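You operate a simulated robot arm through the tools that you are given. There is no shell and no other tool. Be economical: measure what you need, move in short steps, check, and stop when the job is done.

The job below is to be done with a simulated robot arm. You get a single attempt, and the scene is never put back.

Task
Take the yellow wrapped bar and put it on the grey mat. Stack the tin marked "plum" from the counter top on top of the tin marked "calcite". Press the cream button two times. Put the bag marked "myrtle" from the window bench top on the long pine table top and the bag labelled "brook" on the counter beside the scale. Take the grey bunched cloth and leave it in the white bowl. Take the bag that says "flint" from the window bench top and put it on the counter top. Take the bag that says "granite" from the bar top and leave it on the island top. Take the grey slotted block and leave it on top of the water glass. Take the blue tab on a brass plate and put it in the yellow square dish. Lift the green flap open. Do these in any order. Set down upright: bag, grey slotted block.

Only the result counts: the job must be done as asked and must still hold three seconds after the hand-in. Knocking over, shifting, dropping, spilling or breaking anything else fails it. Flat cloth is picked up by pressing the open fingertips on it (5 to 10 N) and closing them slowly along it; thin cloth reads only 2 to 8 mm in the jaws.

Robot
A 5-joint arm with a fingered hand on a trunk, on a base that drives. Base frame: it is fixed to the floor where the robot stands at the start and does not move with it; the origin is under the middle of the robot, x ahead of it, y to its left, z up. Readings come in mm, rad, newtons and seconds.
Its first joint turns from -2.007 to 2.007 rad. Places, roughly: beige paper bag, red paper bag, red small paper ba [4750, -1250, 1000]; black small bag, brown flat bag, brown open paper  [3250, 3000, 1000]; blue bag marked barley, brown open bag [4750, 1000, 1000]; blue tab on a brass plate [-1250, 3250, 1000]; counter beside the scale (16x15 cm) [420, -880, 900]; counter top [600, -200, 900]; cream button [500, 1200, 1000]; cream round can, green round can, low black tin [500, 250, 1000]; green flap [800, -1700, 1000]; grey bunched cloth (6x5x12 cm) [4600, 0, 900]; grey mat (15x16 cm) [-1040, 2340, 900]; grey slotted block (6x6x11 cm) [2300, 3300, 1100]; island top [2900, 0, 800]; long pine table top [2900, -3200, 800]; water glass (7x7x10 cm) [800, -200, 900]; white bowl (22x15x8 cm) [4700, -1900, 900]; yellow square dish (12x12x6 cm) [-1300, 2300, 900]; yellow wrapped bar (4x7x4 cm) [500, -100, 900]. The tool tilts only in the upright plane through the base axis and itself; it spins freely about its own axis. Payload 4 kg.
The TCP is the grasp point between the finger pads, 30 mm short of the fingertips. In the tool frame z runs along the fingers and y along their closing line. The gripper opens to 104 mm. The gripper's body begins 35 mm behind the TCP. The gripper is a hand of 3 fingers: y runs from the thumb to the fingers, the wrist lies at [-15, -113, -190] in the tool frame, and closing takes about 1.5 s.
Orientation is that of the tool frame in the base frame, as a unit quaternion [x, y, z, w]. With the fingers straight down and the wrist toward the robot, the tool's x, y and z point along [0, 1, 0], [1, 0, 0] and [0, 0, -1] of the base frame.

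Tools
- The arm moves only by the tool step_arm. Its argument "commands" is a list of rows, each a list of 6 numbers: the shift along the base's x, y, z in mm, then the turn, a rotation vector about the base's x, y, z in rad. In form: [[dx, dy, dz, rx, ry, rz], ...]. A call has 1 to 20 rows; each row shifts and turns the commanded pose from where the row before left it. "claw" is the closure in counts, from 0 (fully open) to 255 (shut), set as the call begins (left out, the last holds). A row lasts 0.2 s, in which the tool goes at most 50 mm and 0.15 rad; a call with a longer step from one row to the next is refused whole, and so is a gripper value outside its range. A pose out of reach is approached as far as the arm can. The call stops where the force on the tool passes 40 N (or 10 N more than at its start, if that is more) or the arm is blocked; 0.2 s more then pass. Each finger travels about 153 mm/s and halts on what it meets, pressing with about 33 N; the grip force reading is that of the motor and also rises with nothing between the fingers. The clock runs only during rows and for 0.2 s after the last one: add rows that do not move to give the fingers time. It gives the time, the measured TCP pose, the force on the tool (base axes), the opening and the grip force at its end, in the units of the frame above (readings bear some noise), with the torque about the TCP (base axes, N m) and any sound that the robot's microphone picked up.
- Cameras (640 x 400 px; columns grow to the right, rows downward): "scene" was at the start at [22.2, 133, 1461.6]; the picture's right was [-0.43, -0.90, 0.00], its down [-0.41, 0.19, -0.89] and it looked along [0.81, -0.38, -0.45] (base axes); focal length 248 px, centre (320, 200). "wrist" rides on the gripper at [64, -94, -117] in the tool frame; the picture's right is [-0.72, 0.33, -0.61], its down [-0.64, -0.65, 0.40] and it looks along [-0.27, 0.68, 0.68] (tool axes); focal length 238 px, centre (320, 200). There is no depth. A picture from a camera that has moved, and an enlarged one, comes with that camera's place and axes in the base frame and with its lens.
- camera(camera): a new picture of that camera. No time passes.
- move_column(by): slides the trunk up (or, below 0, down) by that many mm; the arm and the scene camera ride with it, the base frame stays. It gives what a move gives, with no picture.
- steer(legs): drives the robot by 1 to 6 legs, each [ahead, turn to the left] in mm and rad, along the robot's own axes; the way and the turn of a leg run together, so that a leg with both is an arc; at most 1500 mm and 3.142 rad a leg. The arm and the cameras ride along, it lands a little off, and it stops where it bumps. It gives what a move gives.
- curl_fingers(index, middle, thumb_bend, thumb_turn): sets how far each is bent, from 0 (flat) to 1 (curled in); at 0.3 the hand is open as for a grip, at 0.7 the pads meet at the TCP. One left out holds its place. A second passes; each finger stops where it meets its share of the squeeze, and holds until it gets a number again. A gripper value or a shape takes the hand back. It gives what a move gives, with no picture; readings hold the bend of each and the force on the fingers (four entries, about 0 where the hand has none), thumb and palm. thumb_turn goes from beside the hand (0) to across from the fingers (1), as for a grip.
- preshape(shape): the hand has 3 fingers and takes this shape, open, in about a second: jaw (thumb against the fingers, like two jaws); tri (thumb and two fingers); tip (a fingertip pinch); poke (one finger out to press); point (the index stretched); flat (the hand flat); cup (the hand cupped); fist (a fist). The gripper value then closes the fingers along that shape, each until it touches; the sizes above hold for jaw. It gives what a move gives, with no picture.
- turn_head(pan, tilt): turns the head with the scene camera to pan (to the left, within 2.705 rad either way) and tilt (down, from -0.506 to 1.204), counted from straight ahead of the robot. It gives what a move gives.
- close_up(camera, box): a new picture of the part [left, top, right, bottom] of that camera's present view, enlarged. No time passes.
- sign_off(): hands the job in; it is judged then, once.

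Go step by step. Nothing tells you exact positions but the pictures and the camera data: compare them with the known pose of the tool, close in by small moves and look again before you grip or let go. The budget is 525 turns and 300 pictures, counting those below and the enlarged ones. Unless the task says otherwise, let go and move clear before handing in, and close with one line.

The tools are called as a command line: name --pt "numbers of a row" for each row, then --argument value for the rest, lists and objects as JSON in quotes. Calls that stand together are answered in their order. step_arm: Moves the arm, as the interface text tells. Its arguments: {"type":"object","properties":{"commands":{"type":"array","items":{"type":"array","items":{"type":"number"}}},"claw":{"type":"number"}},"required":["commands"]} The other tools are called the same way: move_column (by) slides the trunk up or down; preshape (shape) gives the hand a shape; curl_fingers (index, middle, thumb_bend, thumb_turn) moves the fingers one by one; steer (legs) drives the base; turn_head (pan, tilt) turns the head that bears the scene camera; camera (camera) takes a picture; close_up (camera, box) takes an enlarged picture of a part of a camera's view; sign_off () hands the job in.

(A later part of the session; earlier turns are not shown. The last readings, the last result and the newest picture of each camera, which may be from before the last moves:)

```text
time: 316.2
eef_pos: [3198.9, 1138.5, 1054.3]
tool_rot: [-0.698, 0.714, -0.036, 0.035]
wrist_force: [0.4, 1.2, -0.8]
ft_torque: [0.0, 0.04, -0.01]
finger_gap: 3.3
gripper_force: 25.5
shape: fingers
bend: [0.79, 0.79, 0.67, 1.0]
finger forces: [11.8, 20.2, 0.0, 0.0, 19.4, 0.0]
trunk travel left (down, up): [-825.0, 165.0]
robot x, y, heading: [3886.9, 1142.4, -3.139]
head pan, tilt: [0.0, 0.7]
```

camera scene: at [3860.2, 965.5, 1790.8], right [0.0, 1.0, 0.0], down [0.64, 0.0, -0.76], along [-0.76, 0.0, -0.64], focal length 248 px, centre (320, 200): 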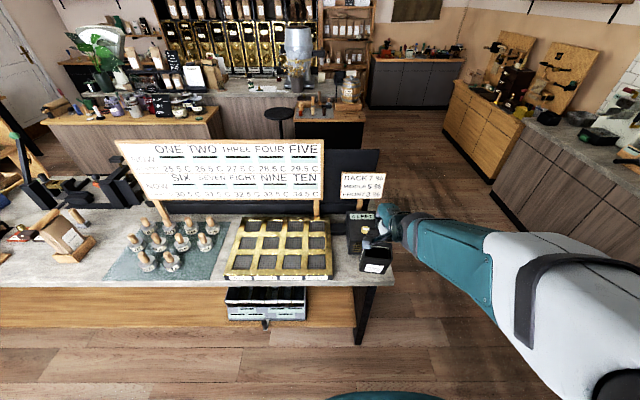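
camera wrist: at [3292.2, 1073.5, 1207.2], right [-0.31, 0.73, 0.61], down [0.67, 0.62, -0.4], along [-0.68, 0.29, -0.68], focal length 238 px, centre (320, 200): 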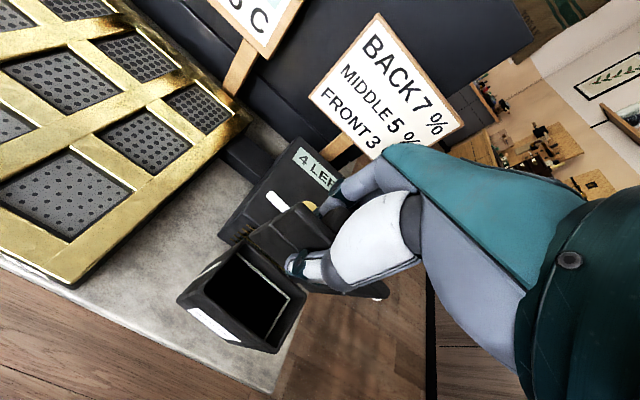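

step_arm --pt "0 0 -5 0 0 0" --pt "0 0 -5 0 0 0" --pt "0 0 0 0 0 0"

close_up --camera "scene" --box '[340, 190, 430, 290]'

```text
time: 317.0
eef_pos: [3198.8, 1140.3, 1046.4]
tool_rot: [-0.698, 0.714, -0.036, 0.034]
wrist_force: [-0.1, 0.3, -0.4]
ft_torque: [0.0, 0.05, -0.01]
finger_gap: 3.1
gripper_force: 25.0
shape: fingers
bend: [0.79, 0.79, 0.67, 1.0]
finger forces: [11.8, 20.0, 0.1, 0.0, 19.3, 0.0]
trunk travel left (down, up): [-825.0, 165.0]
robot x, y, heading: [3885.5, 1142.7, -3.137]
head pan, tilt: [0.0, 0.7]
```

```text
4.00 times, centred on (385, 240) of scene
camera zoom: at [3860.1, 965.6, 1790.8], right [0.0, 1.0, 0.0], down [0.64, 0.0, -0.76], along [-0.76, 0.0, -0.64], focal length 994 px, centre (60, 40)
```

zoom: 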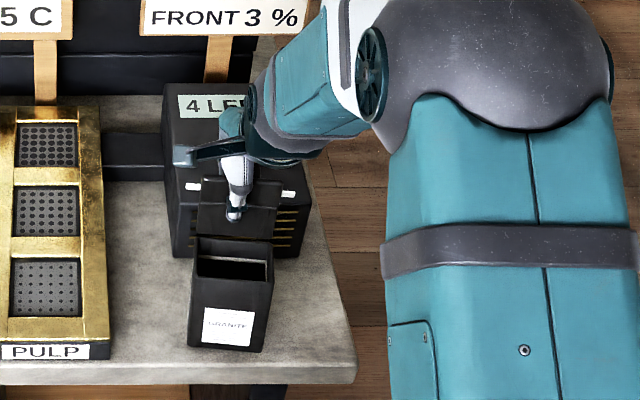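

step_arm --pt "-6 0 0 0 0 0" --pt "0 0 -5 0 0 0" --pt "0 0 -4 0 0 0" --pt "0 0 0 0 0 0"

step_arm --pt "0 0 -4 0 0 0" --pt "0 0 -4 0 0 0" --pt "0 0 0 0 0 0"

```text
time: 318.0
eef_pos: [3194.6, 1139.7, 1038.5]
tool_rot: [-0.698, 0.715, -0.035, 0.036]
wrist_force: [0.5, 0.2, -1.5]
ft_torque: [-0.01, 0.02, -0.02]
finger_gap: 3.6
gripper_force: 26.2
shape: fingers
bend: [0.79, 0.79, 0.67, 1.0]
finger forces: [11.8, 19.9, 0.0, 0.1, 19.3, 0.0]
trunk travel left (down, up): [-825.0, 165.0]
robot x, y, heading: [3886.6, 1137.6, -3.138]
head pan, tilt: [0.0, 0.7]
```

```text
time: 318.8
eef_pos: [3194.4, 1140.4, 1032.4]
tool_rot: [-0.697, 0.715, -0.034, 0.033]
wrist_force: [-1.0, 2.5, 17.6]
ft_torque: [0.0, -0.1, 0.01]
finger_gap: 3.9
gripper_force: 32.6
shape: fingers
bend: [0.79, 0.79, 0.67, 1.0]
finger forces: [15.9, 27.2, 0.1, 0.1, 22.3, 0.0]
trunk travel left (down, up): [-825.0, 165.0]
robot x, y, heading: [3884.8, 1136.2, -3.139]
head pan, tilt: [0.0, 0.7]
```

Contact. I'll release gently and look.

step_arm --pt "0 0 2 0 0 0" --pt "0 0 0 0 0 0"

curl_fingers --index 0.55 --middle 0.55 --thumb_bend 0.5

close_up --camera "scene" --box '[340, 190, 430, 290]'

close_up --camera "wrist" --box '[140, 120, 400, 340]'

```text
time: 319.4
eef_pos: [3194.6, 1139.7, 1032.6]
tool_rot: [-0.697, 0.715, -0.036, 0.035]
wrist_force: [0.2, 2.7, 14.4]
ft_torque: [-0.03, -0.03, 0.01]
finger_gap: 3.8
gripper_force: 33.6
shape: fingers
bend: [0.79, 0.79, 0.67, 1.0]
finger forces: [16.2, 29.0, 0.0, 0.0, 22.5, 0.0]
trunk travel left (down, up): [-825.0, 165.0]
robot x, y, heading: [3884.9, 1137.9, -3.14]
head pan, tilt: [0.0, 0.7]
```

```text
time: 320.4
eef_pos: [3193.1, 1140.1, 1031.6]
tool_rot: [-0.698, 0.714, -0.036, 0.035]
wrist_force: [-0.2, 0.4, -0.5]
ft_torque: [0.04, -0.01, -0.03]
finger_gap: 45.2
gripper_force: 0.4
shape: fingers
bend: [0.55, 0.55, 0.5, 1.0]
finger forces: [0.1, 0.0, 0.0, 0.0, 0.0, 0.0]
trunk travel left (down, up): [-825.0, 165.0]
robot x, y, heading: [3883.4, 1143.0, -3.14]
head pan, tilt: [0.0, 0.7]
```

```text
4.00 times, centred on (385, 240) of scene
camera zoom: at [3860.5, 965.7, 1790.8], right [0.0, 1.0, 0.0], down [0.64, 0.0, -0.77], along [-0.77, 0.0, -0.64], focal length 994 px, centre (60, 40)
```

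zoom: 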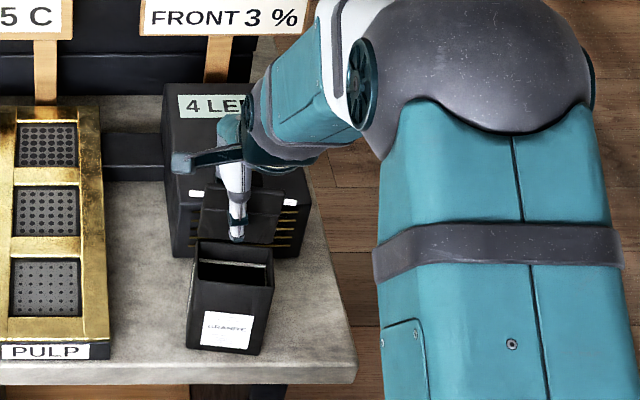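

```text
1.82 times, centred on (270, 230) of wrist
camera zoom: at [3274.3, 1073.7, 1157.0], right [-0.37, 0.73, 0.58], down [0.7, 0.62, -0.34], along [-0.61, 0.28, -0.74], focal length 433 px, centre (411, 146)
```

zoom: 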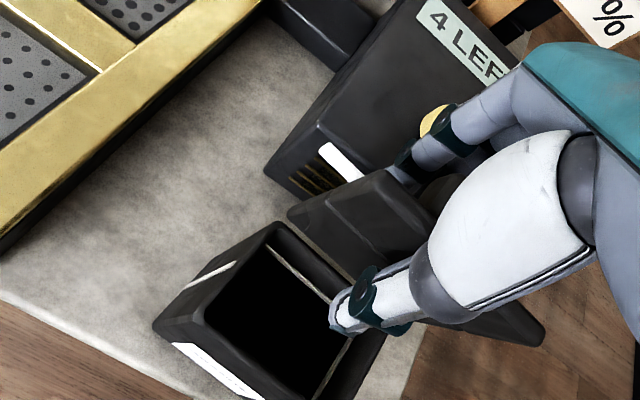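

GRANITE stands on the island. I'll lift clear and move off.

step_arm --pt "0 0 20 0 0 0" --pt "0 0 40 0 0 0" --pt "0 0 45 0 0 0" --pt "0 0 45 0 0 0" --pt "0 0 45 0 0 0" --pt "0 0 45 0 0.1 0" --pt "45 0 0 0 0 0" --pt "45 0 0 0 0 0" --pt "45 0 0 0 0 0" --pt "45 0 0 0 0 0" --pt "0 0 0 0 0 0"

close_up --camera "scene" --box '[300, 160, 460, 300]'

```text
time: 322.8
eef_pos: [3373.8, 1138.6, 1269.2]
tool_rot: [-0.697, 0.717, 0.001, 0.002]
wrist_force: [0.4, -0.9, 0.4]
ft_torque: [-0.01, -0.02, 0.01]
finger_gap: 44.9
gripper_force: 0.2
shape: fingers
bend: [0.55, 0.55, 0.5, 1.0]
finger forces: [0.0, 0.0, 0.0, 0.1, 0.2, 0.0]
trunk travel left (down, up): [-825.0, 165.0]
robot x, y, heading: [3882.6, 1139.7, -3.139]
head pan, tilt: [0.0, 0.7]
```

```text
2.86 times, centred on (380, 230) of scene
camera zoom: at [3858.6, 965.7, 1790.8], right [0.0, 1.0, 0.0], down [0.64, 0.0, -0.76], along [-0.76, 0.0, -0.64], focal length 710 px, centre (149, 114)
```

zoom: 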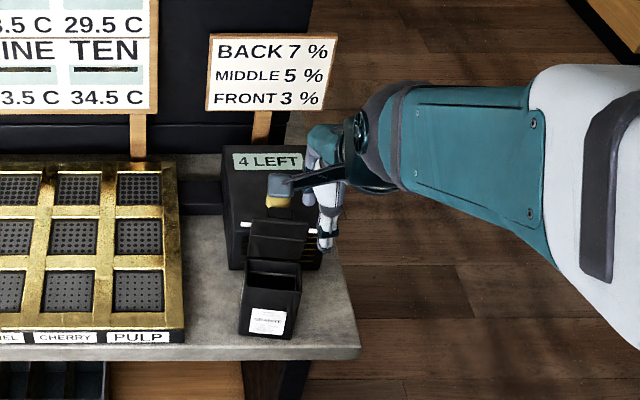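

steer --legs '[[0, 1.57], [300, 0]]'

turn_head --pan 1.3 --tilt 0.6

close_up --camera "scene" --box '[0, 200, 320, 400]'

close_up --camera "scene" --box '[320, 160, 640, 360]'

```text
time: 328.7
eef_pos: [3888.2, 324.6, 1270.9]
tool_rot: [1.0, -0.013, -0.003, 0.0]
wrist_force: [0.0, -0.5, -0.8]
ft_torque: [0.05, 0.0, 0.04]
finger_gap: 44.8
gripper_force: 0.2
shape: fingers
bend: [0.55, 0.55, 0.5, 1.0]
finger forces: [0.0, 0.0, 0.2, 0.0, 0.0, 0.0]
trunk travel left (down, up): [-825.0, 165.0]
robot x, y, heading: [3888.6, 838.7, -1.567]
head pan, tilt: [0.0, 0.7]
```

```text
time: 330.1
eef_pos: [3889.0, 324.6, 1270.8]
tool_rot: [1.0, -0.012, -0.002, 0.001]
wrist_force: [-0.1, 0.0, 0.4]
ft_torque: [0.02, 0.02, 0.0]
finger_gap: 45.0
gripper_force: 0.0
shape: fingers
bend: [0.55, 0.55, 0.5, 1.0]
finger forces: [0.1, 0.0, 0.0, 0.0, 0.1, 0.0]
trunk travel left (down, up): [-825.0, 165.0]
robot x, y, heading: [3886.5, 834.2, -1.569]
head pan, tilt: [1.3, 0.6]
```

```text
2.00 times, centred on (160, 300) of scene
camera zoom: at [4144.1, 872.9, 1799.4], right [-0.26, -0.96, 0.0], down [-0.55, 0.15, -0.82], along [0.8, -0.22, -0.57], focal length 497 px, centre (640, 0)
```

zoom: 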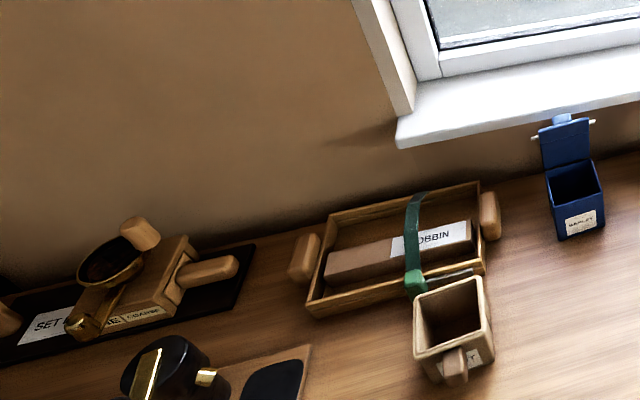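

```text
2.00 times, centred on (480, 260) of scene
camera zoom: at [4144.1, 872.9, 1799.4], right [-0.26, -0.96, 0.0], down [-0.55, 0.15, -0.82], along [0.8, -0.22, -0.57], focal length 497 px, centre (0, 80)
```

zoom: 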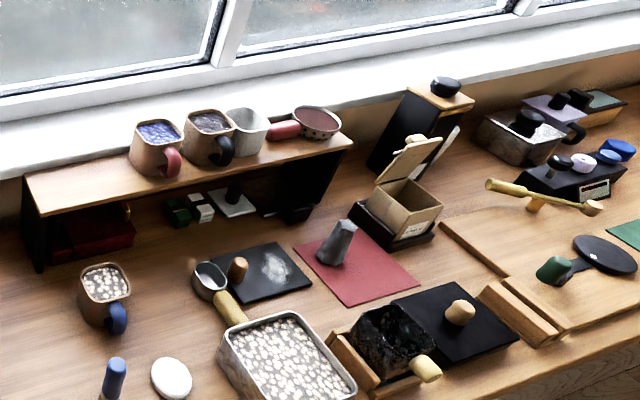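

close_up --camera "scene" --box '[200, 320, 260, 400]'

close_up --camera "scene" --box '[490, 220, 560, 290]'

close_up --camera "scene" --box '[255, 250, 315, 330]'

turn_head --pan 1.8 --tilt 0.8

camera --camera "scene"

```text
5.00 times, centred on (230, 360) of scene
camera zoom: at [4144.1, 872.9, 1799.4], right [-0.26, -0.96, 0.0], down [-0.55, 0.15, -0.82], along [0.8, -0.22, -0.57], focal length 1242 px, centre (770, -600)
```

zoom: 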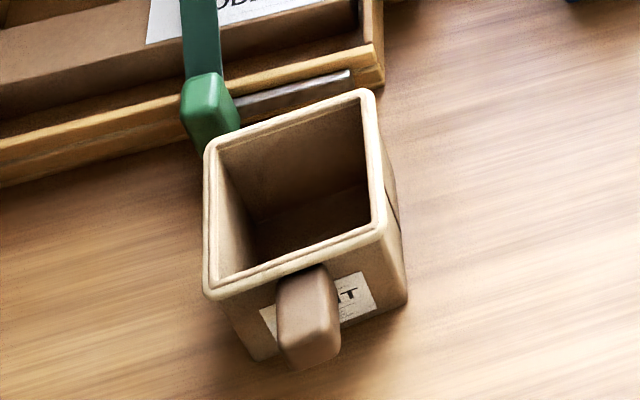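

```text
5.71 times, centred on (525, 255) of scene
camera zoom: at [4144.1, 872.9, 1799.4], right [-0.26, -0.96, 0.0], down [-0.55, 0.15, -0.82], along [0.8, -0.22, -0.57], focal length 1420 px, centre (-851, -114)
```

zoom: 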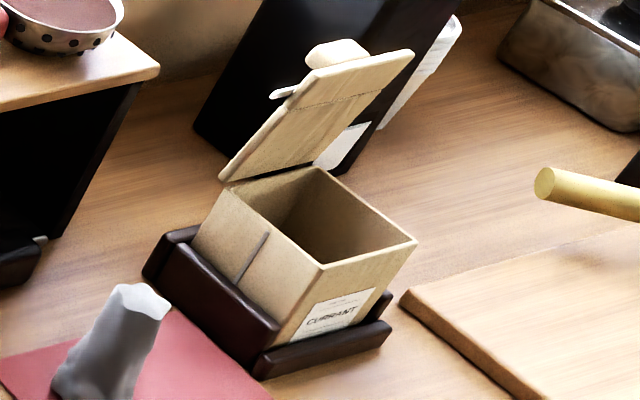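

```text
5.00 times, centred on (285, 290) of scene
camera zoom: at [4144.1, 872.9, 1799.4], right [-0.26, -0.96, 0.0], down [-0.55, 0.15, -0.82], along [0.8, -0.22, -0.57], focal length 1242 px, centre (495, -250)
```

zoom: 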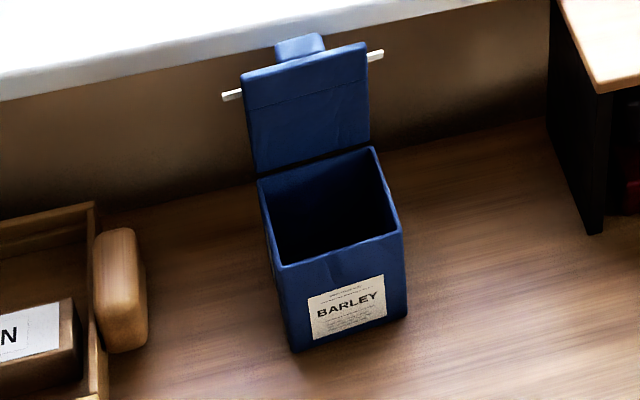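

```text
time: 331.1
eef_pos: [3888.9, 326.0, 1270.4]
tool_rot: [1.0, -0.012, -0.002, 0.0]
wrist_force: [-0.7, 1.0, -0.3]
ft_torque: [-0.01, 0.01, 0.02]
finger_gap: 45.2
gripper_force: 0.1
shape: fingers
bend: [0.55, 0.55, 0.5, 1.0]
finger forces: [0.0, 0.0, 0.1, 0.1, 0.0, 0.0]
trunk travel left (down, up): [-825.0, 165.0]
robot x, y, heading: [3888.5, 832.0, -1.567]
head pan, tilt: [1.799, 0.799]
```

```text
134 pictures are left
camera scene: at [4137.4, 914.7, 1782.6], right [0.23, -0.97, 0.0], down [-0.7, -0.17, -0.7], along [0.68, 0.16, -0.72], focal length 248 px, centre (320, 200)
```

scene: 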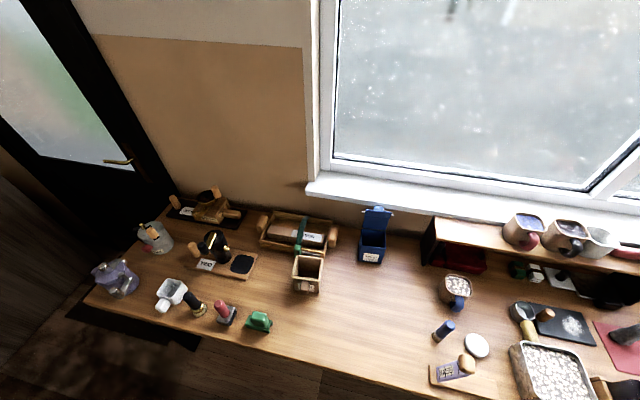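

close_up --camera "scene" --box '[275, 240, 345, 310]'

```text
5.71 times, centred on (310, 275) of scene
camera zoom: at [4137.4, 914.7, 1782.6], right [0.23, -0.97, 0.0], down [-0.7, -0.17, -0.7], along [0.68, 0.16, -0.72], focal length 1420 px, centre (377, -229)
```

zoom: 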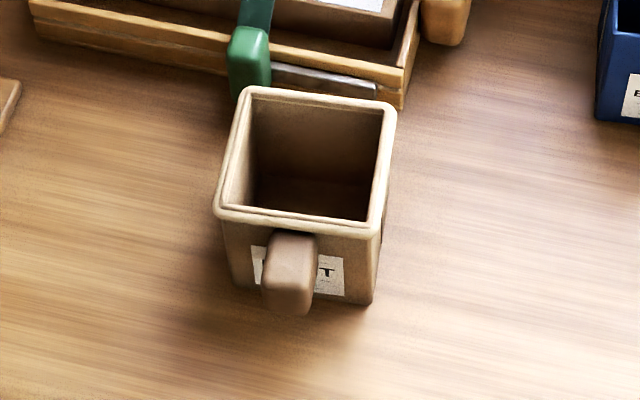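

The grey bunched cloth stands on a red mat near (4603, 19). I'll drive level with it and face the bench.

steer --legs '[[790, 0], [0, 1.57]]'

turn_head --pan -0.1 --tilt 0.8

camera --camera "scene"

```text
time: 339.1
eef_pos: [4406.1, 61.7, 1270.4]
tool_rot: [0.712, 0.702, -0.001, 0.001]
wrist_force: [-0.8, 0.5, -0.1]
ft_torque: [0.0, -0.01, -0.03]
finger_gap: 44.9
gripper_force: 0.2
shape: fingers
bend: [0.55, 0.55, 0.5, 1.0]
finger forces: [0.0, 0.0, 0.0, 0.1, 0.0, 0.0]
trunk travel left (down, up): [-825.0, 165.0]
robot x, y, heading: [3889.4, 52.9, 0.015]
head pan, tilt: [1.799, 0.799]
```

```text
time: 341.0
eef_pos: [4405.4, 61.3, 1270.8]
tool_rot: [0.712, 0.702, -0.001, 0.002]
wrist_force: [-1.0, 1.1, 0.1]
ft_torque: [0.0, 0.0, -0.01]
finger_gap: 44.9
gripper_force: 0.1
shape: fingers
bend: [0.55, 0.55, 0.5, 1.0]
finger forces: [0.0, 0.1, 0.0, 0.0, 0.1, 0.0]
trunk travel left (down, up): [-825.0, 165.0]
robot x, y, heading: [3894.8, 55.4, 0.016]
head pan, tilt: [-0.099, 0.799]
```

```text
132 pictures are left
camera scene: at [3911.7, 219.0, 1782.6], right [-0.08, -1.0, 0.0], down [-0.71, 0.06, -0.7], along [0.69, -0.06, -0.72], focal length 248 px, centre (320, 200)
```

scene: 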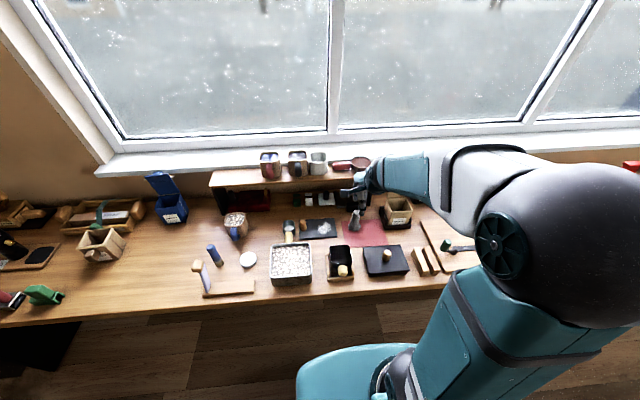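

step_arm --pt "40 -10 0 0 0 -0.013" --pt "40 -10 0 0 0 -0.013" --pt "40 -10 0 0 0 -0.013" --pt "40 -10 0 0 0 -0.013" --pt "25 -3 0 0 0 0" --pt "0 0 -45 0 0 0" --pt "0 0 -45 0 0 0" --pt "0 0 -30 0 0 0" --pt "0 0 0 0 0 0" --claw 0

camera --camera "wrist"

close_up --camera "scene" --box '[280, 160, 440, 300]'

```text
time: 343.0
eef_pos: [4588.5, 20.2, 1151.0]
tool_rot: [0.731, 0.682, -0.002, 0.003]
wrist_force: [-0.7, -0.7, -0.3]
ft_torque: [-0.01, 0.02, -0.01]
finger_gap: 103.7
gripper_force: 0.0
shape: jaw
bend: [0.3, 0.3, 0.3, 0.98]
finger forces: [0.0, 0.1, 0.0, 0.0, 0.0, 0.0]
trunk travel left (down, up): [-825.0, 165.0]
robot x, y, heading: [3893.6, 55.9, 0.019]
head pan, tilt: [-0.099, 0.799]
```

```text
131 pictures are left
camera wrist: at [4499.7, 90.3, 1267.0], right [0.28, -0.74, 0.62], down [-0.7, -0.6, -0.4], along [0.66, -0.32, -0.68], focal length 238 px, centre (320, 200)
```

wrist: 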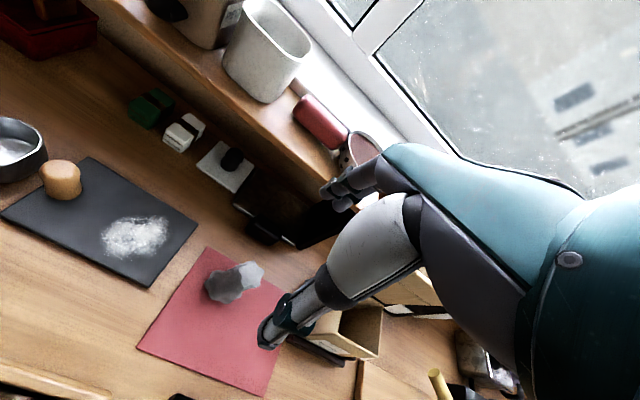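

```text
2.86 times, centred on (360, 230) of scene
camera zoom: at [3911.3, 218.9, 1782.6], right [-0.08, -1.0, 0.0], down [-0.71, 0.06, -0.7], along [0.69, -0.06, -0.72], focal length 710 px, centre (206, 114)
```

zoom: 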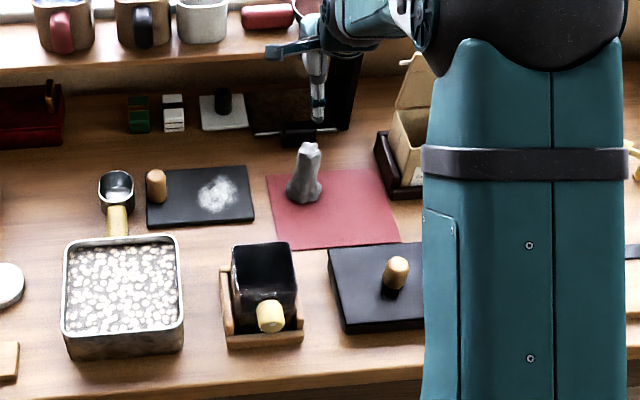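

step_arm --pt "8 -14 -20 0 0 -0.02" --pt "0 0 -45 0 0 0" --pt "0 0 -40 0 0 0" --pt "0 0 0 0 0 0"

camera --camera "wrist"

close_up --camera "scene" --box '[310, 180, 400, 250]'

```text
time: 344.0
eef_pos: [4596.4, 4.0, 1045.7]
tool_rot: [0.739, 0.674, -0.003, 0.003]
wrist_force: [-0.5, 0.0, -0.2]
ft_torque: [0.01, -0.02, 0.0]
finger_gap: 103.9
gripper_force: 0.0
shape: jaw
bend: [0.3, 0.3, 0.3, 0.98]
finger forces: [0.0, 0.0, 0.1, 0.0, 0.1, 0.1]
trunk travel left (down, up): [-825.0, 165.0]
robot x, y, heading: [3892.9, 52.8, 0.013]
head pan, tilt: [-0.099, 0.799]
```

```text
129 pictures are left
camera wrist: at [4510.4, 76.8, 1161.5], right [0.26, -0.74, 0.62], down [-0.71, -0.58, -0.4], along [0.66, -0.34, -0.68], focal length 238 px, centre (320, 200)
```

wrist: 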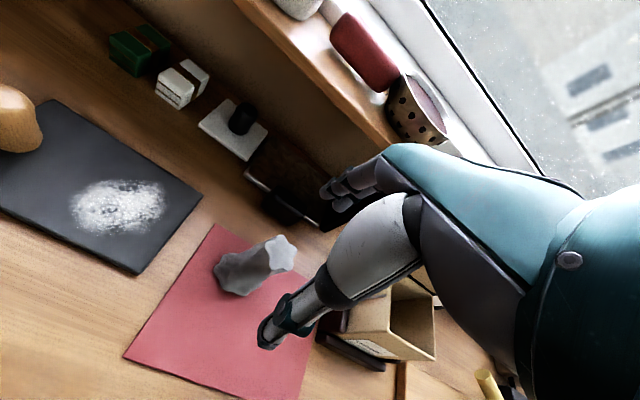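

```text
5.71 times, centred on (355, 215) of scene
camera zoom: at [3911.1, 219.1, 1782.6], right [-0.08, -1.0, 0.0], down [-0.71, 0.06, -0.7], along [0.69, -0.06, -0.72], focal length 1420 px, centre (120, 114)
```

zoom: 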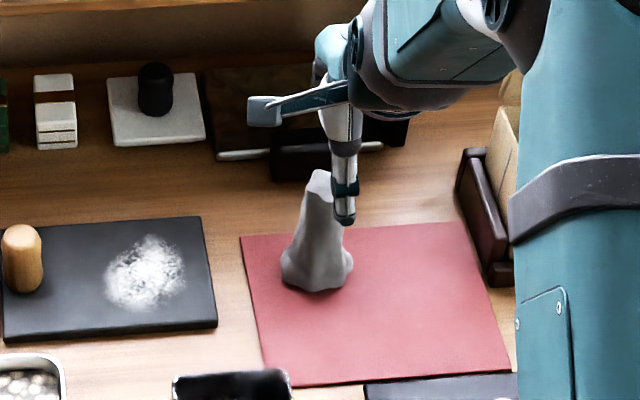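

step_arm --pt "4 8 -25 0 0 0.011" --pt "0 0 -30 0 0 0" --pt "0 0 -25 0 0 0" --pt "0 0 0 0 0 0"

close_up --camera "wrist" --box '[180, 120, 440, 330]'

step_arm --pt "0 0 0 0 0 0" --pt "0 0 0 0 0 0" --pt "0 0 0 0 0 0" --pt "0 0 0 0 0 0" --pt "0 0 0 0 0 0" --pt "0 0 0 0 0 0" --pt "0 0 0 0 0 0" --pt "0 0 0 0 0 0" --pt "0 0 0 0 0 0" --claw 255

close_up --camera "wrist" --box '[180, 120, 440, 330]'

```text
time: 345.0
eef_pos: [4599.1, 10.4, 963.5]
tool_rot: [0.735, 0.678, -0.003, 0.003]
wrist_force: [-0.2, -0.6, 0.4]
ft_torque: [-0.01, 0.0, 0.02]
finger_gap: 103.9
gripper_force: 0.0
shape: jaw
bend: [0.3, 0.3, 0.3, 0.98]
finger forces: [0.1, 0.1, 0.0, 0.0, 0.1, 0.0]
trunk travel left (down, up): [-825.0, 165.0]
robot x, y, heading: [3894.5, 53.8, 0.015]
head pan, tilt: [-0.099, 0.799]
```

```text
1.90 times, centred on (310, 225) of wrist
camera zoom: at [4512.2, 83.7, 1079.4], right [0.27, -0.74, 0.62], down [-0.7, -0.59, -0.4], along [0.66, -0.33, -0.68], focal length 454 px, centre (339, 152)
```

zoom: 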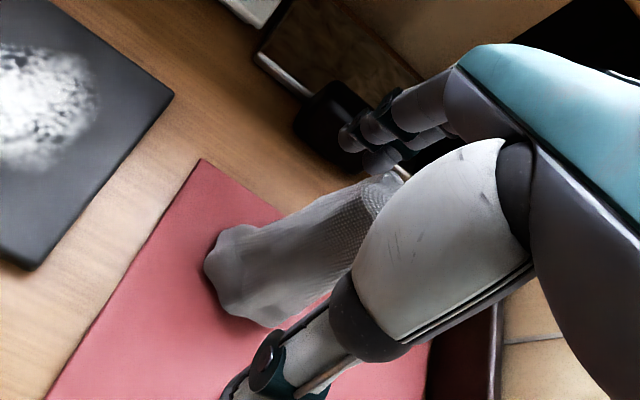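

```text
time: 347.0
eef_pos: [4600.7, 11.9, 961.8]
tool_rot: [0.734, 0.679, -0.003, 0.003]
wrist_force: [0.2, 0.2, 0.9]
ft_torque: [0.03, 0.03, 0.02]
finger_gap: 5.6
gripper_force: 33.2
shape: jaw
bend: [0.71, 0.59, 0.76, 1.0]
finger forces: [0.1, 0.0, 0.1, 0.0, 0.3, 0.1]
trunk travel left (down, up): [-825.0, 165.0]
robot x, y, heading: [3894.6, 50.4, 0.016]
head pan, tilt: [-0.099, 0.799]
```

```text
1.90 times, centred on (310, 225) of wrist
camera zoom: at [4512.3, 83.9, 1079.4], right [0.27, -0.74, 0.62], down [-0.7, -0.59, -0.4], along [0.66, -0.33, -0.68], focal length 454 px, centre (339, 152)
```

zoom: 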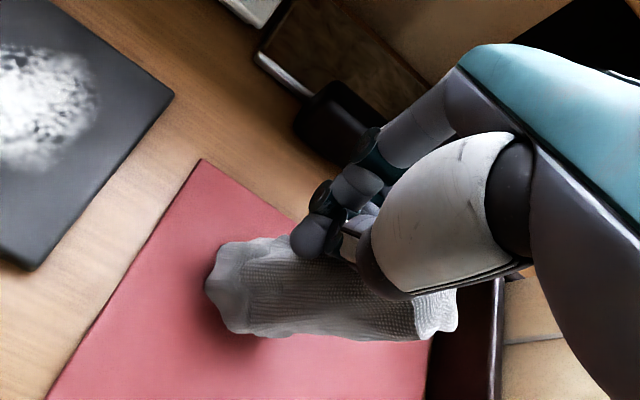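

The jaws read 5.6 mm, which suggests cloth is held. I'll lift a little and check.

step_arm --pt "0 0 20 0 0 0" --pt "0 0 30 0 0 0" --pt "0 0 30 0 0 0" --pt "0 0 0 0 0 0"

close_up --camera "wrist" --box '[180, 120, 440, 330]'

```text
time: 348.0
eef_pos: [4601.2, 13.4, 1044.1]
tool_rot: [0.734, 0.679, -0.004, 0.002]
wrist_force: [0.7, -0.3, -0.7]
ft_torque: [-0.05, 0.0, 0.0]
finger_gap: 5.7
gripper_force: 32.8
shape: jaw
bend: [0.71, 0.59, 0.76, 1.0]
finger forces: [0.0, 0.1, 0.0, 0.0, 0.1, 0.0]
trunk travel left (down, up): [-825.0, 165.0]
robot x, y, heading: [3891.6, 53.8, 0.012]
head pan, tilt: [-0.099, 0.799]
```

```text
1.90 times, centred on (310, 225) of wrist
camera zoom: at [4513.1, 84.7, 1161.0], right [0.27, -0.74, 0.62], down [-0.7, -0.59, -0.4], along [0.66, -0.33, -0.68], focal length 454 px, centre (339, 152)
```

zoom: 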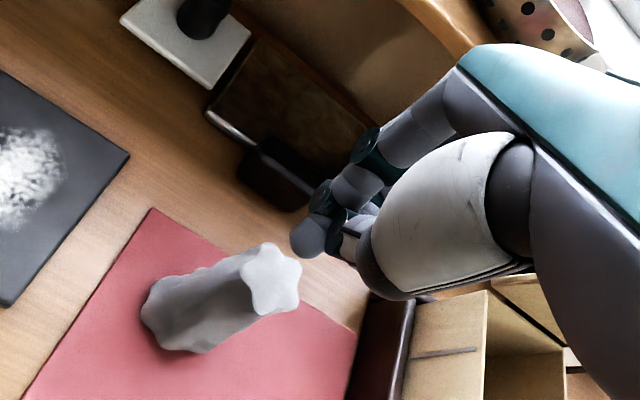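

The cloth slipped out sideways. I'll recentre on (4590, 7) and close the fingers more slowly and symmetrically.

curl_fingers --index 0.4 --middle 0.4 --thumb_bend 0.4

step_arm --pt "-10 -4 0 0 0 -0.006" --pt "0 0 -25 0 0 0" --pt "0 0 -25 0 0 0" --pt "0 0 0 0 0 0"

close_up --camera "wrist" --box '[180, 120, 440, 330]'

close_up --camera "scene" --box '[310, 180, 400, 250]'

```text
time: 349.0
eef_pos: [4601.6, 12.5, 1043.8]
tool_rot: [0.734, 0.679, -0.003, 0.002]
wrist_force: [0.6, 0.6, 0.8]
ft_torque: [0.01, 0.01, 0.0]
finger_gap: 77.0
gripper_force: 0.1
shape: fingers
bend: [0.4, 0.4, 0.4, 1.0]
finger forces: [0.0, 0.0, 0.1, 0.1, 0.0, 0.0]
trunk travel left (down, up): [-825.0, 165.0]
robot x, y, heading: [3893.8, 57.4, 0.008]
head pan, tilt: [-0.099, 0.799]
```

```text
time: 350.0
eef_pos: [4591.1, 9.6, 994.6]
tool_rot: [0.736, 0.677, -0.003, 0.003]
wrist_force: [-0.1, 0.4, 0.1]
ft_torque: [0.02, -0.04, -0.01]
finger_gap: 77.4
gripper_force: 0.1
shape: fingers
bend: [0.4, 0.4, 0.4, 1.0]
finger forces: [0.0, 0.0, 0.1, 0.0, 0.0, 0.0]
trunk travel left (down, up): [-825.0, 165.0]
robot x, y, heading: [3894.0, 56.0, 0.017]
head pan, tilt: [-0.099, 0.799]
```

```text
1.90 times, centred on (310, 225) of wrist
camera zoom: at [4504.5, 81.2, 1111.1], right [0.26, -0.74, 0.62], down [-0.71, -0.59, -0.4], along [0.66, -0.33, -0.68], focal length 454 px, centre (339, 152)
```

zoom: 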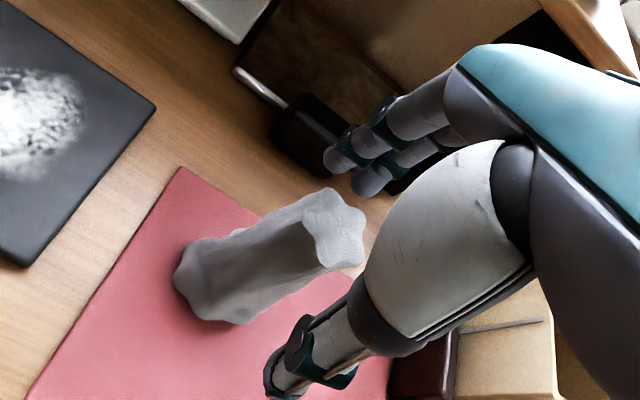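

```text
5.71 times, centred on (355, 215) of scene
camera zoom: at [3911.7, 219.0, 1782.6], right [-0.08, -1.0, 0.0], down [-0.71, 0.06, -0.7], along [0.69, -0.06, -0.72], focal length 1420 px, centre (120, 114)
```

zoom: 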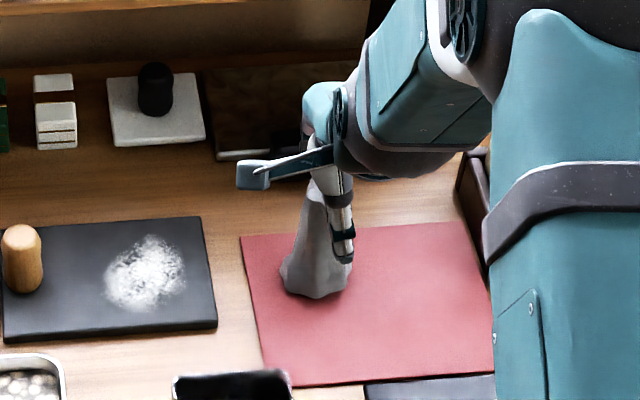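

step_arm --pt "0 12 0 0 0 0.017" --pt "0 0 -15 0 0 0" --pt "0 0 -15 0 0 0" --pt "0 0 0 0 0 0"

close_up --camera "wrist" --box '[180, 120, 440, 330]'

close_up --camera "scene" --box '[310, 180, 400, 250]'

```text
time: 351.0
eef_pos: [4591.9, 21.8, 965.4]
tool_rot: [0.731, 0.683, -0.003, 0.002]
wrist_force: [-0.1, 0.1, 0.6]
ft_torque: [-0.02, -0.02, 0.02]
finger_gap: 77.2
gripper_force: 0.0
shape: fingers
bend: [0.4, 0.4, 0.4, 1.0]
finger forces: [0.1, 0.0, 0.0, 0.0, 0.1, 0.0]
trunk travel left (down, up): [-825.0, 165.0]
robot x, y, heading: [3893.9, 52.9, 0.016]
head pan, tilt: [-0.099, 0.799]
```

```text
1.90 times, centred on (310, 225) of wrist
camera zoom: at [4502.6, 91.8, 1081.7], right [0.28, -0.74, 0.62], down [-0.69, -0.6, -0.4], along [0.66, -0.32, -0.68], focal length 454 px, centre (339, 152)
```

zoom: 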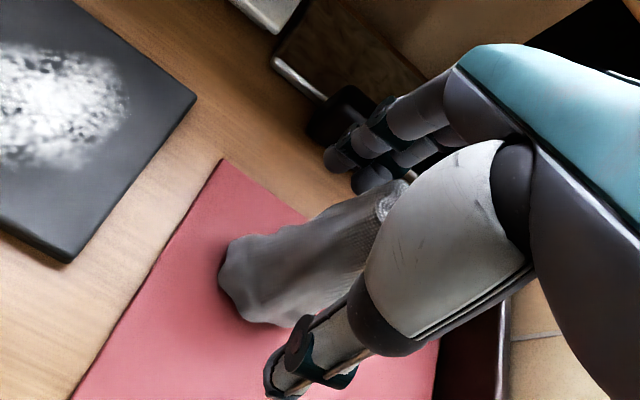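

```text
5.71 times, centred on (355, 215) of scene
camera zoom: at [3911.7, 218.7, 1782.6], right [-0.08, -1.0, 0.0], down [-0.71, 0.06, -0.7], along [0.69, -0.06, -0.72], focal length 1420 px, centre (120, 114)
```

zoom: 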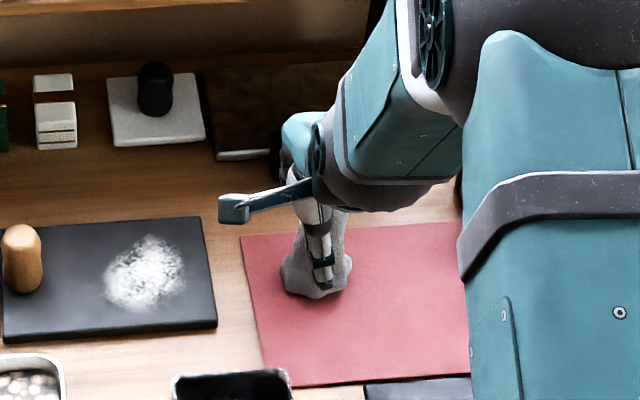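

Now the thumb lines up with the cloth. Closing slowly.

curl_fingers --index 0.55 --middle 0.55 --thumb_bend 0.55

curl_fingers --index 0.68 --middle 0.68 --thumb_bend 0.68

close_up --camera "wrist" --box '[180, 120, 440, 330]'

```text
time: 352.0
eef_pos: [4592.4, 20.6, 964.7]
tool_rot: [0.73, 0.683, -0.003, 0.002]
wrist_force: [0.0, 0.3, -0.4]
ft_torque: [0.0, 0.01, 0.01]
finger_gap: 39.6
gripper_force: 0.2
shape: fingers
bend: [0.55, 0.55, 0.55, 1.0]
finger forces: [0.1, 0.3, 0.1, 0.1, 0.0, 0.0]
trunk travel left (down, up): [-825.0, 165.0]
robot x, y, heading: [3894.6, 55.1, 0.019]
head pan, tilt: [-0.099, 0.799]
```

```text
time: 353.0
eef_pos: [4591.8, 22.5, 966.2]
tool_rot: [0.731, 0.683, -0.002, 0.002]
wrist_force: [0.5, 0.8, -0.6]
ft_torque: [0.01, 0.01, 0.01]
finger_gap: 7.4
gripper_force: 0.4
shape: fingers
bend: [0.68, 0.68, 0.68, 1.0]
finger forces: [0.0, 0.3, 0.0, 0.1, 0.3, 0.0]
trunk travel left (down, up): [-825.0, 165.0]
robot x, y, heading: [3898.2, 56.8, 0.012]
head pan, tilt: [-0.099, 0.799]
```

```text
1.90 times, centred on (310, 225) of wrist
camera zoom: at [4502.7, 91.9, 1081.8], right [0.28, -0.74, 0.62], down [-0.69, -0.6, -0.4], along [0.66, -0.32, -0.68], focal length 454 px, centre (339, 152)
```

zoom: 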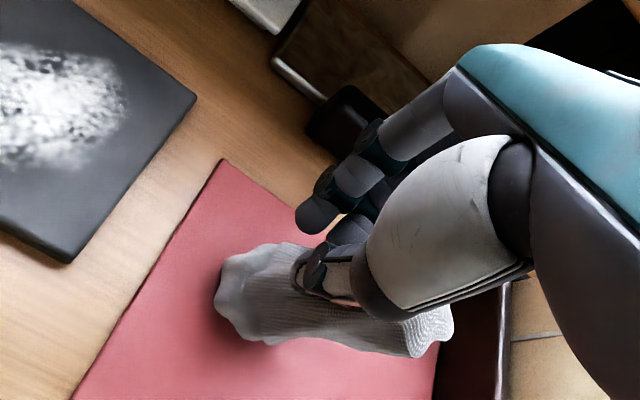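

The cloth slips to the right of the thumb, so the hand is too far left. I'll open, rise, shift right about 17 mm and retry.

curl_fingers --index 0.38 --middle 0.38 --thumb_bend 0.38

step_arm --pt "0 0 40 0 0 0" --pt "0 0 40 0 0 0" --pt "0 -17 0 0 0 -0.024" --pt "0 0 0 0 0 0" --pt "0 0 0 0 0 0" --pt "0 0 -40 0 0 0" --pt "0 0 -40 0 0 0" --pt "0 0 0 0 0 0"

close_up --camera "wrist" --box '[180, 120, 440, 330]'

```text
time: 354.0
eef_pos: [4591.6, 21.5, 965.0]
tool_rot: [0.73, 0.683, -0.003, 0.002]
wrist_force: [0.3, -0.5, 0.8]
ft_torque: [0.01, 0.02, 0.0]
finger_gap: 82.1
gripper_force: 0.0
shape: fingers
bend: [0.38, 0.38, 0.38, 1.0]
finger forces: [0.0, 0.0, 0.0, 0.0, 0.0, 0.0]
trunk travel left (down, up): [-825.0, 165.0]
robot x, y, heading: [3894.5, 52.4, 0.013]
head pan, tilt: [-0.099, 0.799]
```

```text
time: 355.8
eef_pos: [4590.0, 5.2, 966.7]
tool_rot: [0.739, 0.673, -0.002, 0.002]
wrist_force: [0.3, 0.7, 1.1]
ft_torque: [0.02, 0.04, 0.02]
finger_gap: 82.1
gripper_force: 0.1
shape: fingers
bend: [0.38, 0.38, 0.38, 1.0]
finger forces: [0.1, 0.0, 0.0, 0.0, 0.0, 0.0]
trunk travel left (down, up): [-825.0, 165.0]
robot x, y, heading: [3891.8, 56.7, 0.016]
head pan, tilt: [-0.099, 0.799]
```

```text
1.90 times, centred on (310, 225) of wrist
camera zoom: at [4503.8, 78.4, 1082.6], right [0.26, -0.74, 0.62], down [-0.71, -0.58, -0.4], along [0.66, -0.34, -0.68], focal length 454 px, centre (339, 152)
```

zoom: 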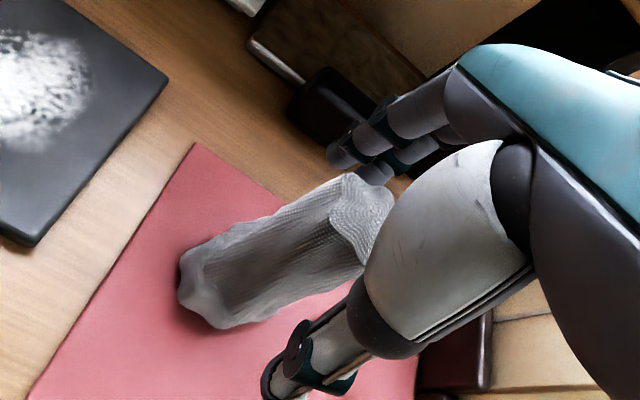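

curl_fingers --index 0.56 --middle 0.56 --thumb_bend 0.56

close_up --camera "wrist" --box '[180, 120, 440, 330]'

```text
time: 356.8
eef_pos: [4590.7, 4.4, 966.3]
tool_rot: [0.739, 0.674, -0.002, 0.003]
wrist_force: [-0.1, -0.7, 0.9]
ft_torque: [0.0, -0.03, -0.03]
finger_gap: 37.4
gripper_force: 0.1
shape: fingers
bend: [0.56, 0.56, 0.56, 1.0]
finger forces: [0.1, 0.1, 0.1, 0.1, 0.0, 0.0]
trunk travel left (down, up): [-825.0, 165.0]
robot x, y, heading: [3891.0, 54.4, 0.012]
head pan, tilt: [-0.099, 0.799]
```

```text
1.90 times, centred on (310, 225) of wrist
camera zoom: at [4504.1, 78.3, 1082.7], right [0.26, -0.74, 0.62], down [-0.71, -0.58, -0.4], along [0.66, -0.34, -0.68], focal length 454 px, centre (339, 152)
```

zoom: 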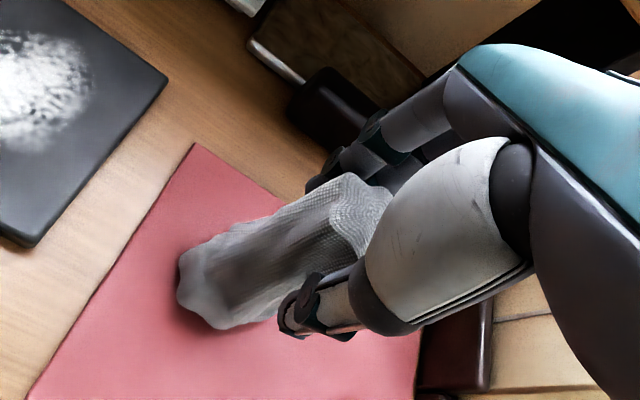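

curl_fingers --index 0.74 --middle 0.74 --thumb_bend 0.72

close_up --camera "wrist" --box '[180, 120, 440, 330]'

```text
time: 357.8
eef_pos: [4591.7, 4.5, 966.8]
tool_rot: [0.739, 0.674, -0.003, 0.002]
wrist_force: [-0.1, -0.2, -0.7]
ft_torque: [0.0, -0.02, -0.02]
finger_gap: 25.7
gripper_force: 18.9
shape: fingers
bend: [0.72, 0.64, 0.6, 1.0]
finger forces: [11.3, 8.1, 0.0, 0.0, 17.6, 0.0]
trunk travel left (down, up): [-825.0, 165.0]
robot x, y, heading: [3893.6, 54.7, 0.014]
head pan, tilt: [-0.099, 0.799]
```

```text
1.90 times, centred on (310, 225) of wrist
camera zoom: at [4504.1, 78.3, 1082.6], right [0.26, -0.74, 0.62], down [-0.71, -0.58, -0.4], along [0.66, -0.33, -0.68], focal length 454 px, centre (339, 152)
```

zoom: 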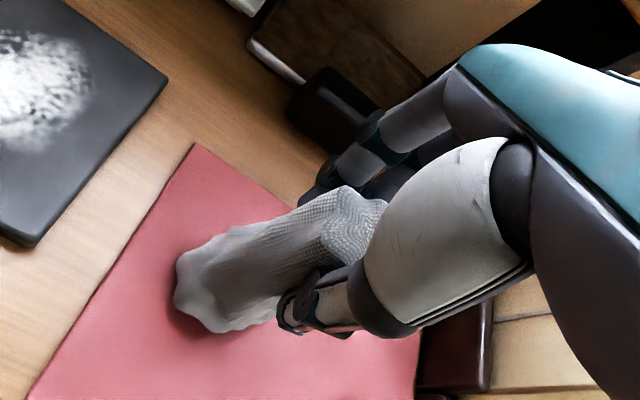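

Now it is firmly gripped (about 18 N). Lifting.

step_arm --pt "0 0 20 0 0 0" --pt "0 0 40 0 0 0" --pt "0 0 45 0 0 0" --pt "0 0 45 0 0 0" --pt "0 0 45 0 0 0" --pt "0 0 45 0 0 0" --pt "0 0 40 0 0 0" --pt "0 0 0 0 0 0"

camera --camera "wrist"

```text
time: 359.6
eef_pos: [4592.1, 2.1, 1245.5]
tool_rot: [0.74, 0.673, -0.004, 0.002]
wrist_force: [0.4, -0.4, -0.1]
ft_torque: [0.02, 0.01, -0.01]
finger_gap: 25.4
gripper_force: 18.4
shape: fingers
bend: [0.72, 0.64, 0.6, 1.0]
finger forces: [11.3, 8.0, 0.0, 0.0, 17.4, 0.0]
trunk travel left (down, up): [-825.0, 165.0]
robot x, y, heading: [3896.2, 56.5, 0.014]
head pan, tilt: [-0.099, 0.799]
```

```text
116 pictures are left
camera wrist: at [4505.2, 76.0, 1361.4], right [0.26, -0.74, 0.62], down [-0.71, -0.58, -0.4], along [0.65, -0.34, -0.68], focal length 238 px, centre (320, 200)
```

wrist: 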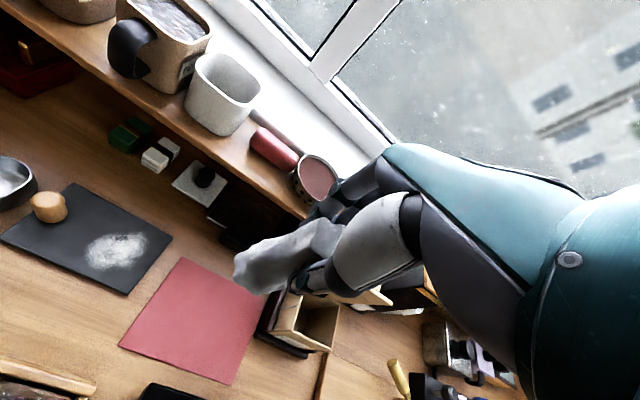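

The cloth is in hand. I'll retract, turn, and drive along the bench toward the bowl, looking at the bags on the way.

step_arm --pt "-45 3 0 0 0 0" --pt "-45 3 0 0 0 0" --pt "-45 4 0 0 0 0" --pt "-45 3 0 0 0 0" --pt "-20 2 0 0 0 0" --pt "0 0 0 0 0 0"

steer --legs '[[0, -1.57], [1250, 0]]'

turn_head --pan 1.2 --tilt 0.6

camera --camera "scene"

```text
time: 361.0
eef_pos: [4392.3, 21.2, 1246.6]
tool_rot: [0.74, 0.673, -0.005, 0.004]
wrist_force: [0.0, 0.5, -1.9]
ft_torque: [-0.02, 0.0, -0.02]
finger_gap: 25.1
gripper_force: 18.5
shape: fingers
bend: [0.72, 0.65, 0.6, 1.0]
finger forces: [11.2, 8.1, 0.1, 0.1, 17.2, 0.1]
trunk travel left (down, up): [-825.0, 165.0]
robot x, y, heading: [3894.7, 54.7, 0.012]
head pan, tilt: [-0.099, 0.799]
```

```text
time: 371.2
eef_pos: [3956.2, -1731.4, 1247.4]
tool_rot: [1.0, -0.024, -0.006, -0.001]
wrist_force: [-0.3, 0.5, -1.7]
ft_torque: [0.02, 0.05, 0.03]
finger_gap: 24.6
gripper_force: 17.4
shape: fingers
bend: [0.72, 0.65, 0.6, 1.0]
finger forces: [10.8, 8.2, 0.0, 0.0, 16.5, 0.0]
trunk travel left (down, up): [-825.0, 165.0]
robot x, y, heading: [3967.2, -1230.5, -1.509]
head pan, tilt: [-0.099, 0.799]
```

```text
time: 372.7
eef_pos: [3955.2, -1731.0, 1247.5]
tool_rot: [1.0, -0.024, -0.007, -0.001]
wrist_force: [-0.1, 0.2, -1.5]
ft_torque: [0.02, -0.04, 0.0]
finger_gap: 24.6
gripper_force: 18.1
shape: fingers
bend: [0.72, 0.65, 0.6, 1.0]
finger forces: [10.7, 8.1, 0.0, 0.1, 16.5, 0.0]
trunk travel left (down, up): [-825.0, 165.0]
robot x, y, heading: [3965.3, -1232.9, -1.511]
head pan, tilt: [1.201, 0.6]
```

```text
115 pictures are left
camera scene: at [4217.2, -1189.5, 1799.4], right [-0.3, -0.95, 0.0], down [-0.54, 0.17, -0.82], along [0.79, -0.25, -0.57], focal length 248 px, centre (320, 200)
```

scene: 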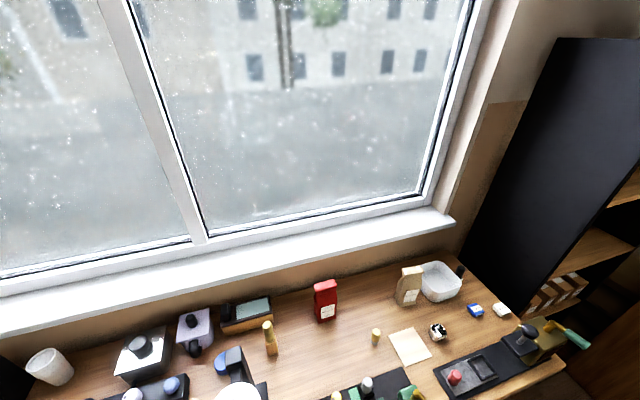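

close_up --camera "scene" --box '[300, 260, 480, 340]'

```text
3.56 times, centred on (390, 300) of scene
camera zoom: at [4217.2, -1189.5, 1799.4], right [-0.3, -0.95, 0.0], down [-0.54, 0.17, -0.82], along [0.79, -0.25, -0.57], focal length 884 px, centre (71, -156)
```

zoom: 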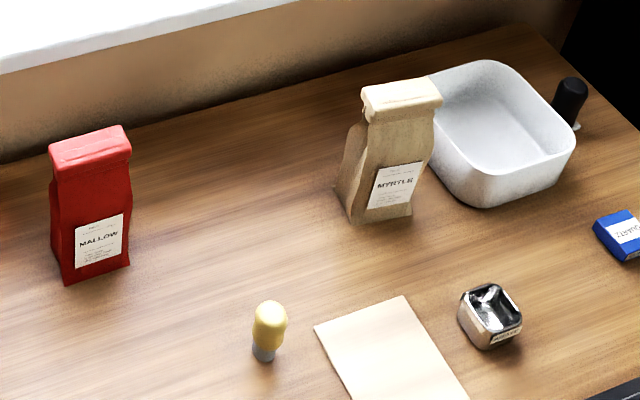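

MYRTLE is the beige bag right beside the white bowl. I'll drive level with the bowl and face it.

steer --legs '[[640, 0], [0, 1.5]]'

turn_head --pan -0.1 --tilt 0.75

camera --camera "scene"

```text
time: 379.9
eef_pos: [4503.0, -1902.4, 1248.0]
tool_rot: [0.744, 0.668, -0.005, 0.004]
wrist_force: [0.3, -0.6, -1.5]
ft_torque: [0.01, -0.02, -0.03]
finger_gap: 24.5
gripper_force: 17.4
shape: fingers
bend: [0.72, 0.65, 0.6, 1.0]
finger forces: [10.4, 8.1, 0.0, 0.1, 16.0, 0.0]
trunk travel left (down, up): [-825.0, 165.0]
robot x, y, heading: [4008.7, -1865.4, 0.004]
head pan, tilt: [1.201, 0.6]
```

```text
time: 381.3
eef_pos: [4503.9, -1901.7, 1246.9]
tool_rot: [0.744, 0.668, -0.005, 0.004]
wrist_force: [-0.3, 0.2, -1.2]
ft_torque: [-0.02, -0.01, 0.0]
finger_gap: 24.6
gripper_force: 17.1
shape: fingers
bend: [0.72, 0.65, 0.6, 1.0]
finger forces: [10.3, 8.1, 0.1, 0.1, 15.9, 0.0]
trunk travel left (down, up): [-825.0, 165.0]
robot x, y, heading: [4007.1, -1866.5, 0.003]
head pan, tilt: [-0.099, 0.75]
```

```text
113 pictures are left
camera scene: at [4029.0, -1697.8, 1786.6], right [-0.1, -1.0, 0.0], down [-0.68, 0.07, -0.73], along [0.73, -0.07, -0.68], focal length 248 px, centre (320, 200)
```

scene: 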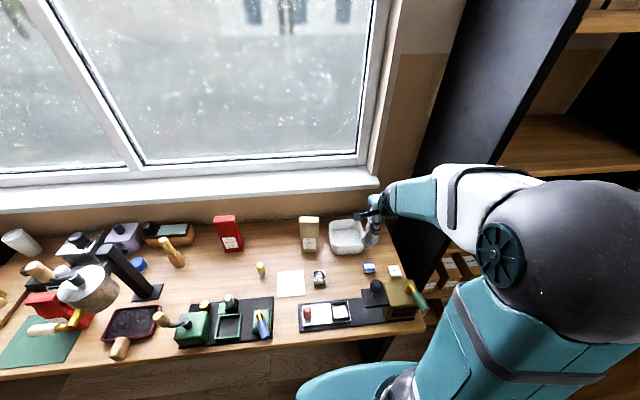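

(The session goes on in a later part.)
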